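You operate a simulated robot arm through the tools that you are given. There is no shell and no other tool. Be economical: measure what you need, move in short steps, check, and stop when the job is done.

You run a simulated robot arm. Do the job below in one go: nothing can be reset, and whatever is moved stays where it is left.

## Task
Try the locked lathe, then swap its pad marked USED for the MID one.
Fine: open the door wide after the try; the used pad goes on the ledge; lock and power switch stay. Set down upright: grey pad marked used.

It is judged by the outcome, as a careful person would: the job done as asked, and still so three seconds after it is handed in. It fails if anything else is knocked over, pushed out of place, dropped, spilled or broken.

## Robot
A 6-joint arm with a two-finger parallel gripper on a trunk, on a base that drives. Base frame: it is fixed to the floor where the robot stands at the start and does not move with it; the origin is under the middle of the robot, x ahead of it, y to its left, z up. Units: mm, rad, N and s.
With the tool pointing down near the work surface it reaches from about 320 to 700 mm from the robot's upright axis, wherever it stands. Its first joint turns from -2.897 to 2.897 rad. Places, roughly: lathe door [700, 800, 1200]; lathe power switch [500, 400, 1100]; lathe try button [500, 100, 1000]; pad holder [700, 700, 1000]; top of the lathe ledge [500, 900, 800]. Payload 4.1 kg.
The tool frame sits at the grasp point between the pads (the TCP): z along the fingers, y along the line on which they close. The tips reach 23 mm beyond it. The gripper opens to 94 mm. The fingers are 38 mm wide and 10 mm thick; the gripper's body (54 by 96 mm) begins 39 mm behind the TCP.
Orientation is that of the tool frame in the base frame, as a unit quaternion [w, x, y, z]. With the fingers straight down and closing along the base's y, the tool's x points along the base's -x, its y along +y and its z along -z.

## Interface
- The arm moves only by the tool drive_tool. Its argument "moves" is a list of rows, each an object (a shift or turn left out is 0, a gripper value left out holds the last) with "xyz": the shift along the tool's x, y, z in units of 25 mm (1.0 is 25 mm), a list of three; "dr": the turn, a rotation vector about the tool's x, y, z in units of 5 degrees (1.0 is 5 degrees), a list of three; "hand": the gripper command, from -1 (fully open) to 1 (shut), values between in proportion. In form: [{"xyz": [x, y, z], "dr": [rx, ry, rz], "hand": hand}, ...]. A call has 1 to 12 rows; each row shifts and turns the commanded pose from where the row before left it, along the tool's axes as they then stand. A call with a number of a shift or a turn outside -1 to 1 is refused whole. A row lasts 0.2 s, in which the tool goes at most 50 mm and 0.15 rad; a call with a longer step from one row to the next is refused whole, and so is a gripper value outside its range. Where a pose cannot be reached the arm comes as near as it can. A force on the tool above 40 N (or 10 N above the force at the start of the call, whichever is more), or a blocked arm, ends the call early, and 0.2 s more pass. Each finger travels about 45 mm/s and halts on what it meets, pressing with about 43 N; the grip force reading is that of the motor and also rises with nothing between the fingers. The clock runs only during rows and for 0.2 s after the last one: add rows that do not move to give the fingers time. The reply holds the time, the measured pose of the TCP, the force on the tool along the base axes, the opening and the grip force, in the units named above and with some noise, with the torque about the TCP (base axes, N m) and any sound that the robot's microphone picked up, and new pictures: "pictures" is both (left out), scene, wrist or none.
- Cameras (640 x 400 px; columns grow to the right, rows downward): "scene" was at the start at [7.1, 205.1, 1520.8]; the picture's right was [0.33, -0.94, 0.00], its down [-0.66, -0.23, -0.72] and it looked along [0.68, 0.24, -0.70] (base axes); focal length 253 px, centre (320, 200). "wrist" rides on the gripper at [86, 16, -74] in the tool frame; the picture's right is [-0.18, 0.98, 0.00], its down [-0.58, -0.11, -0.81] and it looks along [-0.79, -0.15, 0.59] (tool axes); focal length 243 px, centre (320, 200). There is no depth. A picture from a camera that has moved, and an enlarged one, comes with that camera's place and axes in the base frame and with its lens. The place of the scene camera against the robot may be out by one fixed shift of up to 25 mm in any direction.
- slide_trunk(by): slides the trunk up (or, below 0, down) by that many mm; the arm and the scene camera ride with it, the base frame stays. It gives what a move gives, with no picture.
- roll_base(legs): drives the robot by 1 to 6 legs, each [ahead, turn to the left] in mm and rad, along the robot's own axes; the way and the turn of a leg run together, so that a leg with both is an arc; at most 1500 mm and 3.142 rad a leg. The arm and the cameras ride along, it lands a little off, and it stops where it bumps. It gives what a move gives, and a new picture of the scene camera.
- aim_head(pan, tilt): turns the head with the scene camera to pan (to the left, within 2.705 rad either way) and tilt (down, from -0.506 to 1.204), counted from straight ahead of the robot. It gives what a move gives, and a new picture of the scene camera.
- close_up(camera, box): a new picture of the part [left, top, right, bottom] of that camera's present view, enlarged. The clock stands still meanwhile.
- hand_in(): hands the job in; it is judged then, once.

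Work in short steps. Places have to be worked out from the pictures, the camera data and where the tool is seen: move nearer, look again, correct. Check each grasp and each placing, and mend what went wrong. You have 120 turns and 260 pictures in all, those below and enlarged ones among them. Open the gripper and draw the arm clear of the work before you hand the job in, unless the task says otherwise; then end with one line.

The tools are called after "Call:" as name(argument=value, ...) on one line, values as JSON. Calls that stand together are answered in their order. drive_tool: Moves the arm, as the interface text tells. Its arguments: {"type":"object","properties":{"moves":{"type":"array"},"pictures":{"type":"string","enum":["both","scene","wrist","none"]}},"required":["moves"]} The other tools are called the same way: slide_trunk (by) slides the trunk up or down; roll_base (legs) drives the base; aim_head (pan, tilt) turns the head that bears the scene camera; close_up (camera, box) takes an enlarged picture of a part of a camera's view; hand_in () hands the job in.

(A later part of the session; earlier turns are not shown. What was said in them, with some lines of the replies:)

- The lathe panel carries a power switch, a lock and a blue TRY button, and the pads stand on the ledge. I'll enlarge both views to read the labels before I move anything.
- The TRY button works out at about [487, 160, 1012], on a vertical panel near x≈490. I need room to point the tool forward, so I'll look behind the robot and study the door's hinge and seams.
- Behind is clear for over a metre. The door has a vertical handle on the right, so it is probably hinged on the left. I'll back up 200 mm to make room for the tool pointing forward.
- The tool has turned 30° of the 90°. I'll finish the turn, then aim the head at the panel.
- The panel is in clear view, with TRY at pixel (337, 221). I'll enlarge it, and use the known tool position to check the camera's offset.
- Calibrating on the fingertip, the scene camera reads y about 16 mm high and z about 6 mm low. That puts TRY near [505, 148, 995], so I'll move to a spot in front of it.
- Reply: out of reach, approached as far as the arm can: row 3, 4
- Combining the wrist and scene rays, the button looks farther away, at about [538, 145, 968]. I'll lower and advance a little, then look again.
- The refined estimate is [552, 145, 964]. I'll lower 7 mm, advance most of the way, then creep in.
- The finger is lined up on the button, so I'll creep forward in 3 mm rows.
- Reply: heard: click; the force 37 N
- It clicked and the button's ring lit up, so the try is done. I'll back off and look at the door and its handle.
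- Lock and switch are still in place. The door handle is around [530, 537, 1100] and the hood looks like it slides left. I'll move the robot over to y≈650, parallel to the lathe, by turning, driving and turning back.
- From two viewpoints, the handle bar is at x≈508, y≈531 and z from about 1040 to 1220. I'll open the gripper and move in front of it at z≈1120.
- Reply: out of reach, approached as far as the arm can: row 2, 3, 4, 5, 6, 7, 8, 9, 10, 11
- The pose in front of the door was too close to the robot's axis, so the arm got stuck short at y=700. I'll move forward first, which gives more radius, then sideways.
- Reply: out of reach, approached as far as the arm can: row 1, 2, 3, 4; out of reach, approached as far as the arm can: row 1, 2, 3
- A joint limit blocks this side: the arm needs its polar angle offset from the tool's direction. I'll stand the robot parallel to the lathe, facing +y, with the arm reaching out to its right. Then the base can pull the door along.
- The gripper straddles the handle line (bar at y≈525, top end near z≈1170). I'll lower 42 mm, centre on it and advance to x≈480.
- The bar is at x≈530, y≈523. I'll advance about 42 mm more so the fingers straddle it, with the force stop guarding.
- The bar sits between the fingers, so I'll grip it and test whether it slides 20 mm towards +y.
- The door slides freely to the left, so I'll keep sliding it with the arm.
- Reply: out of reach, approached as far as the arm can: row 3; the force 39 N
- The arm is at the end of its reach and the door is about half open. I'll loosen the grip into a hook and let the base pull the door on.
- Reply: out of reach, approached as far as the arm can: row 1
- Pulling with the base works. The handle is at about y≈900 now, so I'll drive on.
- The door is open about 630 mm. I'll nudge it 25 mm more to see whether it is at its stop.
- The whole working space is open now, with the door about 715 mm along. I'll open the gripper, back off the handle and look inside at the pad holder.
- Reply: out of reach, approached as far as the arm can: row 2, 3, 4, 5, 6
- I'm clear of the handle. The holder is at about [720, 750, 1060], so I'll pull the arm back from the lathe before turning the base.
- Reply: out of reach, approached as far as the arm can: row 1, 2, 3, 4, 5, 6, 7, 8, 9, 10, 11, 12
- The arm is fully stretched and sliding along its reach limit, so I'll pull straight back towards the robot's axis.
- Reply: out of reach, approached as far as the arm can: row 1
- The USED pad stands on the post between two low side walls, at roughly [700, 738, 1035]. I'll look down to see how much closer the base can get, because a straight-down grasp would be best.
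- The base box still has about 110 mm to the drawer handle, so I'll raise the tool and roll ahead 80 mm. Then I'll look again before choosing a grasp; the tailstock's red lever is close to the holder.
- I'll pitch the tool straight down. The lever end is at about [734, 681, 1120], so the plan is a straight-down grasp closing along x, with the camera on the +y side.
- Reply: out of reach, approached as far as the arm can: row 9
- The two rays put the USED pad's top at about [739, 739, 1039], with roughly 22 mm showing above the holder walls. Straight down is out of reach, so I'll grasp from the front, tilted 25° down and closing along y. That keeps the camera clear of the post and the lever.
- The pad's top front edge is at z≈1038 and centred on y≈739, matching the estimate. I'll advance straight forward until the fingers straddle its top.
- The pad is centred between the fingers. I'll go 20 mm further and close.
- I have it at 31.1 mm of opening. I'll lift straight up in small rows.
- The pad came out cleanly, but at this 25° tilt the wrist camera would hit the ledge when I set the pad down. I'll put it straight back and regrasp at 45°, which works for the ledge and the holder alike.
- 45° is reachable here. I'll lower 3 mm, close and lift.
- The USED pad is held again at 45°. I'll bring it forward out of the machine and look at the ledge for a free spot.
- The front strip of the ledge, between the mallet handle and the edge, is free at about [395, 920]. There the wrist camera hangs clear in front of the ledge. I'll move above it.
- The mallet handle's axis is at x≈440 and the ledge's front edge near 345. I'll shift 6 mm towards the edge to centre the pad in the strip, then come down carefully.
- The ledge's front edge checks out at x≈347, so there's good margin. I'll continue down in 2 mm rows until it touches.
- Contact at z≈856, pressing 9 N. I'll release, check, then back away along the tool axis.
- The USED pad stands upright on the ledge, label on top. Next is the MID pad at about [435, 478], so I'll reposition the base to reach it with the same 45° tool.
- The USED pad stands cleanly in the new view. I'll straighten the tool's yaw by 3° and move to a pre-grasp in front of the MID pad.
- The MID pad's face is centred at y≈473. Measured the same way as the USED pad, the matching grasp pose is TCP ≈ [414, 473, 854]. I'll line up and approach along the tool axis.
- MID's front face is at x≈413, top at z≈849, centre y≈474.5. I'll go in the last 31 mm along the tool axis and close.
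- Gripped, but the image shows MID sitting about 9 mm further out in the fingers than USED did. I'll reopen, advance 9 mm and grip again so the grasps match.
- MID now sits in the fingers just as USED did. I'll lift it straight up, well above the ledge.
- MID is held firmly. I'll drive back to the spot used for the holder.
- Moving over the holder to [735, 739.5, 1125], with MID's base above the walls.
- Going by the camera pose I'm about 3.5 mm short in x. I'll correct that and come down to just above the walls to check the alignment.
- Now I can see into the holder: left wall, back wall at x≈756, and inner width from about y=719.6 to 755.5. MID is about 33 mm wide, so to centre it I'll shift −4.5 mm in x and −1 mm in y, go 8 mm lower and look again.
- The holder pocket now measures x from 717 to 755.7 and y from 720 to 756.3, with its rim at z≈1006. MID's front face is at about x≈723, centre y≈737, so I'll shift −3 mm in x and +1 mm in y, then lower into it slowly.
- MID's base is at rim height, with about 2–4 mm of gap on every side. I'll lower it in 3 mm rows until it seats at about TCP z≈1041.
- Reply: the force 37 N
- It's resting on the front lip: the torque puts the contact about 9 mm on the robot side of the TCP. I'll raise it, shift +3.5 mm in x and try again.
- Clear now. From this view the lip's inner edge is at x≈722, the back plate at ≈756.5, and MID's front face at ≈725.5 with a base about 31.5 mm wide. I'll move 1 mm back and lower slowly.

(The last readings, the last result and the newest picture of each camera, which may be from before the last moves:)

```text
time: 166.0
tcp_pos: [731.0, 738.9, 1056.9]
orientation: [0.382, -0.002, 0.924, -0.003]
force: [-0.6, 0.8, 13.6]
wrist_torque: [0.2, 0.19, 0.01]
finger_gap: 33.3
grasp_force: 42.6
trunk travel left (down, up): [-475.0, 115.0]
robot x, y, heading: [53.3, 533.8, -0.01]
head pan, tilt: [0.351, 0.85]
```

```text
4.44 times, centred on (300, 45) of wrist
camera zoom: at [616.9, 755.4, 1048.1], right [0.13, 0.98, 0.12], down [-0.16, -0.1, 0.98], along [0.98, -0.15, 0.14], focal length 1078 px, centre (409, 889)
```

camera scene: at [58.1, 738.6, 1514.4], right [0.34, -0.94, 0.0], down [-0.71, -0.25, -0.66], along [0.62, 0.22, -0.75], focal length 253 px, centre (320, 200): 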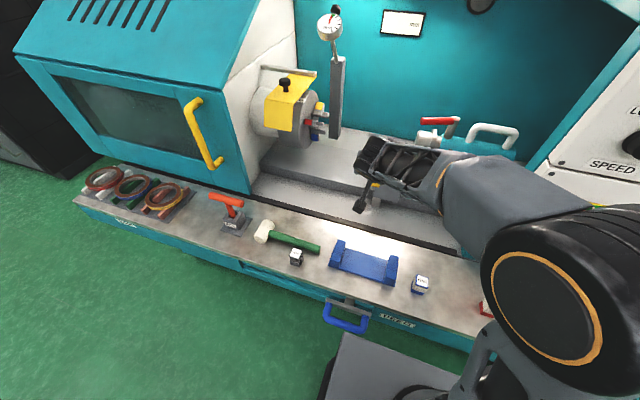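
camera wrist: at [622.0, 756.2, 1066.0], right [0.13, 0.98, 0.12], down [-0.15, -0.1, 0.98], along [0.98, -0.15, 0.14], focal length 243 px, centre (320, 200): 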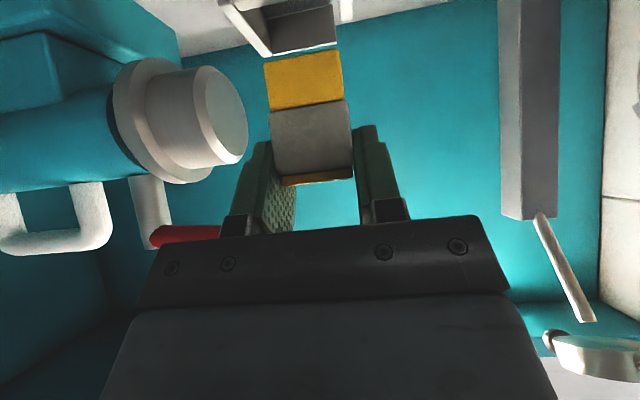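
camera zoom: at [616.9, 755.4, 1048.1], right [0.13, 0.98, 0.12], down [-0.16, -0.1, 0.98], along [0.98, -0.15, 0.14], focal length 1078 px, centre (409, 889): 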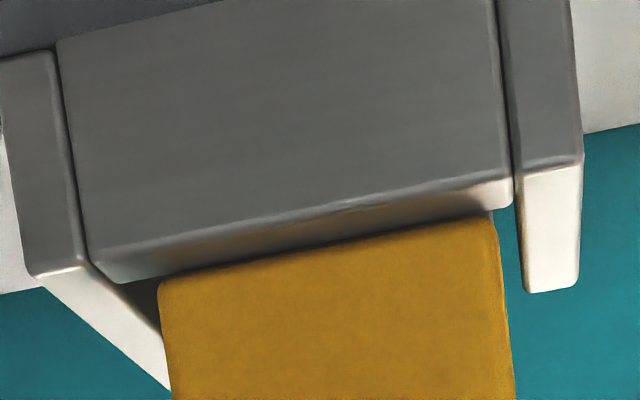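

Still touching the lip at the front right. I'll raise it, go 2.5 mm further in x and lower again.

Call:
drive_tool(moves=[{"xyz": [-0.2, 0, -0.2]}, {"xyz": [-0.09, 0, 0.09]}, {"xyz": [0.085, 0, 0.085]}, {"xyz": [0.085, 0, 0.085]}, {"xyz": [0.085, 0, 0.085]}, {}], pictures="none")

Call:
close_up(camera="wrist", box=[230, 0, 370, 90])

```text
time: 167.4
tcp_pos: [735.6, 737.1, 1051.3]
orientation: [0.381, -0.002, 0.925, -0.003]
force: [0.1, -0.2, -0.8]
wrist_torque: [0.03, 0.01, -0.03]
finger_gap: 33.5
grasp_force: 43.6
trunk travel left (down, up): [-475.0, 115.0]
robot x, y, heading: [54.8, 538.0, -0.009]
head pan, tilt: [0.351, 0.85]
```

```text
4.44 times, centred on (300, 45) of wrist
camera zoom: at [620.6, 754.9, 1042.9], right [0.13, 0.98, 0.12], down [-0.15, -0.1, 0.98], along [0.98, -0.15, 0.14], focal length 1078 px, centre (409, 889)
```

zoom: 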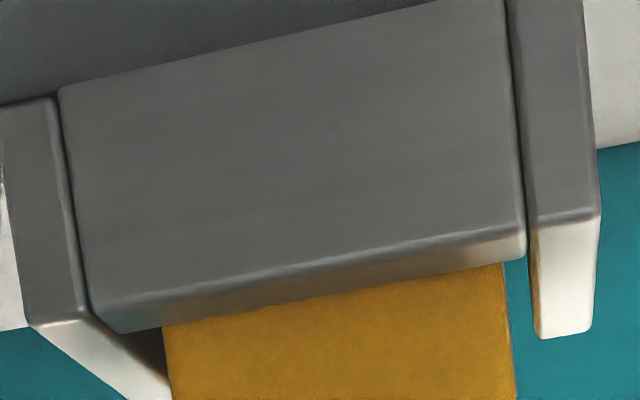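

It has gone past the lip with no force. I'll keep lowering towards z≈1041.

Call:
drive_tool(moves=[{"xyz": [0.085, 0, 0.085]}, {"xyz": [0.085, 0, 0.085]}, {"xyz": [0.06, 0, 0.06]}, {}], pictures="none")

```text
time: 168.4
tcp_pos: [735.1, 738.3, 1044.4]
orientation: [0.38, -0.002, 0.925, -0.003]
force: [0.1, -0.4, -0.6]
wrist_torque: [-0.02, -0.04, -0.01]
finger_gap: 33.3
grasp_force: 42.5
trunk travel left (down, up): [-475.0, 115.0]
robot x, y, heading: [55.3, 534.4, -0.004]
head pan, tilt: [0.351, 0.85]
```

Call:
drive_tool(moves=[{"xyz": [0.05, 0, 0.05]}, {"xyz": [0.04, 0, 0.04]}, {"xyz": [0.03, 0, 0.03]}, {}], pictures="wrist")

```text
time: 169.4
tcp_pos: [734.4, 739.5, 1039.7]
orientation: [0.38, -0.002, 0.925, -0.003]
force: [0.9, 0.3, -0.6]
wrist_torque: [-0.01, 0.0, -0.02]
finger_gap: 33.2
grasp_force: 43.2
trunk travel left (down, up): [-475.0, 115.0]
robot x, y, heading: [53.1, 533.5, -0.008]
head pan, tilt: [0.351, 0.85]
camera wrist: at [620.3, 756.0, 1031.4], right [0.13, 0.98, 0.12], down [-0.15, -0.1, 0.98], along [0.98, -0.15, 0.14], focal length 243 px, centre (320, 200)
```

wrist: 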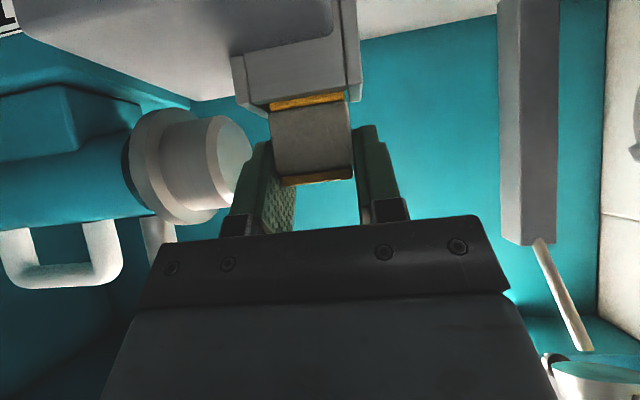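

No contact yet, so on down in 1.5 mm rows until I feel the floor.

Call:
drive_tool(moves=[{"xyz": [0.04, 0, 0.04]}, {"xyz": [0.04, 0, 0.04]}, {}], pictures="none")

```text
time: 170.2
tcp_pos: [733.2, 738.9, 1037.9]
orientation: [0.382, -0.002, 0.924, -0.003]
force: [8.5, 2.5, 12.6]
wrist_torque: [0.21, -0.25, 0.09]
finger_gap: 33.1
grasp_force: 42.5
trunk travel left (down, up): [-475.0, 115.0]
robot x, y, heading: [52.8, 532.3, -0.011]
head pan, tilt: [0.351, 0.85]
```

Contact: MID is on the pocket floor. I'll release and back off along the tool axis, then inspect.

Call:
drive_tool(moves=[{"xyz": [-0.03, 0, -0.03]}, {"hand": 0.2}, {"hand": -0.1}, {}, {}], pictures="none")

Call:
drive_tool(moves=[{"xyz": [0, 0, -0.4]}, {"xyz": [0, 0, -0.8]}, {"xyz": [0, 0, -1]}, {"xyz": [0, 0, -1]}, {"xyz": [0, 0, -1]}, {}], pictures="wrist")

Call:
close_up(camera="wrist", box=[220, 0, 420, 125])

```text
time: 171.4
tcp_pos: [733.7, 738.0, 1037.8]
orientation: [0.38, -0.002, 0.925, -0.003]
force: [-0.1, -0.6, -1.1]
wrist_torque: [0.0, -0.01, 0.0]
finger_gap: 51.6
grasp_force: 0.1
trunk travel left (down, up): [-475.0, 115.0]
robot x, y, heading: [55.0, 534.7, -0.008]
head pan, tilt: [0.351, 0.85]
```

```text
time: 172.8
tcp_pos: [660.1, 738.1, 1110.5]
orientation: [0.381, -0.001, 0.925, -0.004]
force: [0.2, 0.0, 0.6]
wrist_torque: [0.01, 0.0, 0.01]
finger_gap: 51.9
grasp_force: 0.1
trunk travel left (down, up): [-475.0, 115.0]
robot x, y, heading: [57.6, 534.9, -0.01]
head pan, tilt: [0.351, 0.85]
camera wrist: at [544.7, 755.5, 1102.0], right [0.13, 0.98, 0.12], down [-0.15, -0.1, 0.98], along [0.98, -0.15, 0.14], focal length 243 px, centre (320, 200)
```

wrist: 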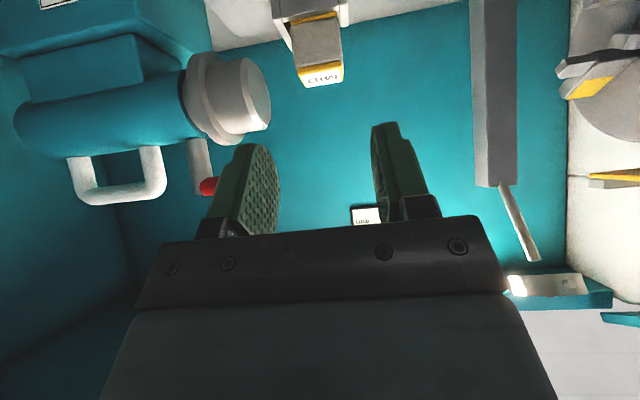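

```text
3.20 times, centred on (320, 62) of wrist
camera zoom: at [544.7, 755.5, 1102.0], right [0.13, 0.98, 0.12], down [-0.15, -0.1, 0.98], along [0.98, -0.15, 0.14], focal length 776 px, centre (320, 640)
```

zoom: 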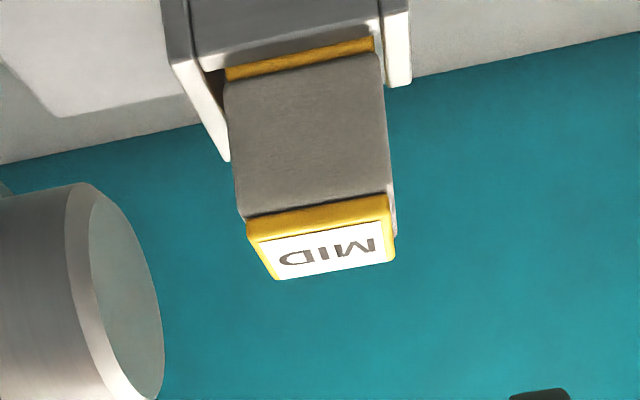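

MID is seated upright in the pocket, with its label on top. I'll back the base away and do a final check of everything.

Call:
roll_base(legs=[[-300, 0]])

Call:
aim_head(pan=0.15, tilt=0.6)

Call:
close_up(camera="scene", box=[150, 130, 470, 330])

```text
time: 174.8
tcp_pos: [359.0, 740.4, 1110.9]
orientation: [0.38, -0.002, 0.925, -0.003]
force: [-0.4, -0.2, -0.5]
wrist_torque: [0.01, 0.02, 0.04]
finger_gap: 51.7
grasp_force: 0.0
trunk travel left (down, up): [-475.0, 115.0]
robot x, y, heading: [-248.2, 536.7, -0.007]
head pan, tilt: [0.351, 0.85]
camera scene: at [-243.7, 741.2, 1514.4], right [0.33, -0.94, 0.0], down [-0.71, -0.25, -0.66], along [0.62, 0.22, -0.75], focal length 253 px, centre (320, 200)
```

scene: 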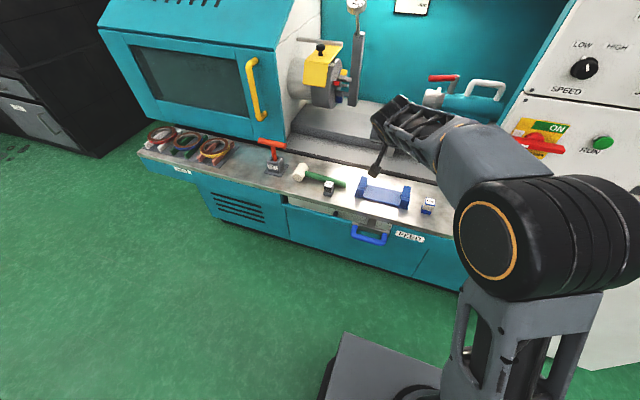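

```text
time: 175.6
tcp_pos: [359.1, 739.9, 1110.3]
orientation: [0.38, -0.002, 0.925, -0.003]
force: [0.1, -0.2, -0.6]
wrist_torque: [-0.03, -0.02, -0.04]
finger_gap: 51.8
grasp_force: 0.0
trunk travel left (down, up): [-475.0, 115.0]
robot x, y, heading: [-248.3, 538.7, -0.009]
head pan, tilt: [0.15, 0.6]
camera scene: at [-229.6, 727.5, 1535.2], right [0.14, -0.99, 0.0], down [-0.56, -0.08, -0.82], along [0.82, 0.12, -0.57], focal length 253 px, centre (320, 200)
```

scene: 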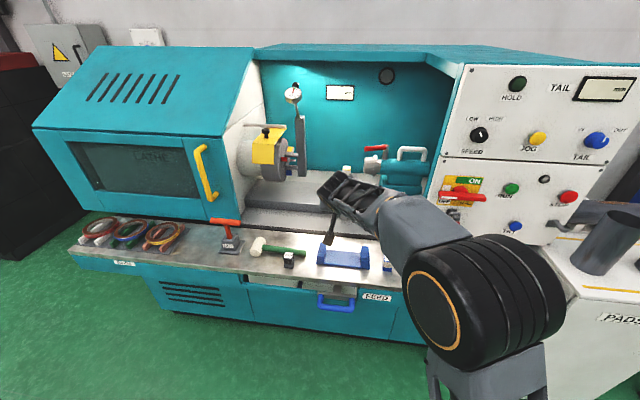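

```text
2.00 times, centred on (310, 230) of scene
camera zoom: at [-229.6, 727.5, 1535.2], right [0.14, -0.99, 0.0], down [-0.56, -0.08, -0.82], along [0.82, 0.12, -0.57], focal length 506 px, centre (340, 140)
```

zoom: 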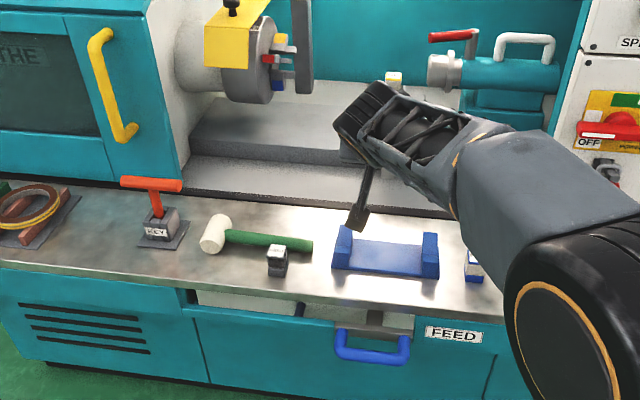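

Everything checks out: the door is wide open, MID is in the holder, USED stands upright on the ledge, and the lock and switch are unchanged. I'll open the gripper fully before I hand in.

Call:
drive_tool(moves=[{"hand": -1}, {}, {}, {}], pictures="none")

Call:
hand_in()

```text
time: 176.6
tcp_pos: [358.5, 741.0, 1109.0]
orientation: [0.379, -0.002, 0.925, -0.003]
force: [0.1, 0.1, -0.1]
wrist_torque: [0.03, 0.02, 0.01]
finger_gap: 94.3
grasp_force: 0.2
trunk travel left (down, up): [-475.0, 115.0]
robot x, y, heading: [-247.6, 539.0, -0.005]
head pan, tilt: [0.15, 0.6]
```

```text
The job is handed in.
```

I pressed TRY on the locked lathe (it clicked and its ring lit), slid the door wide open, stood the USED pad upright on the ledge and put the MID pad in the holder; the lock and power switch were not touched.
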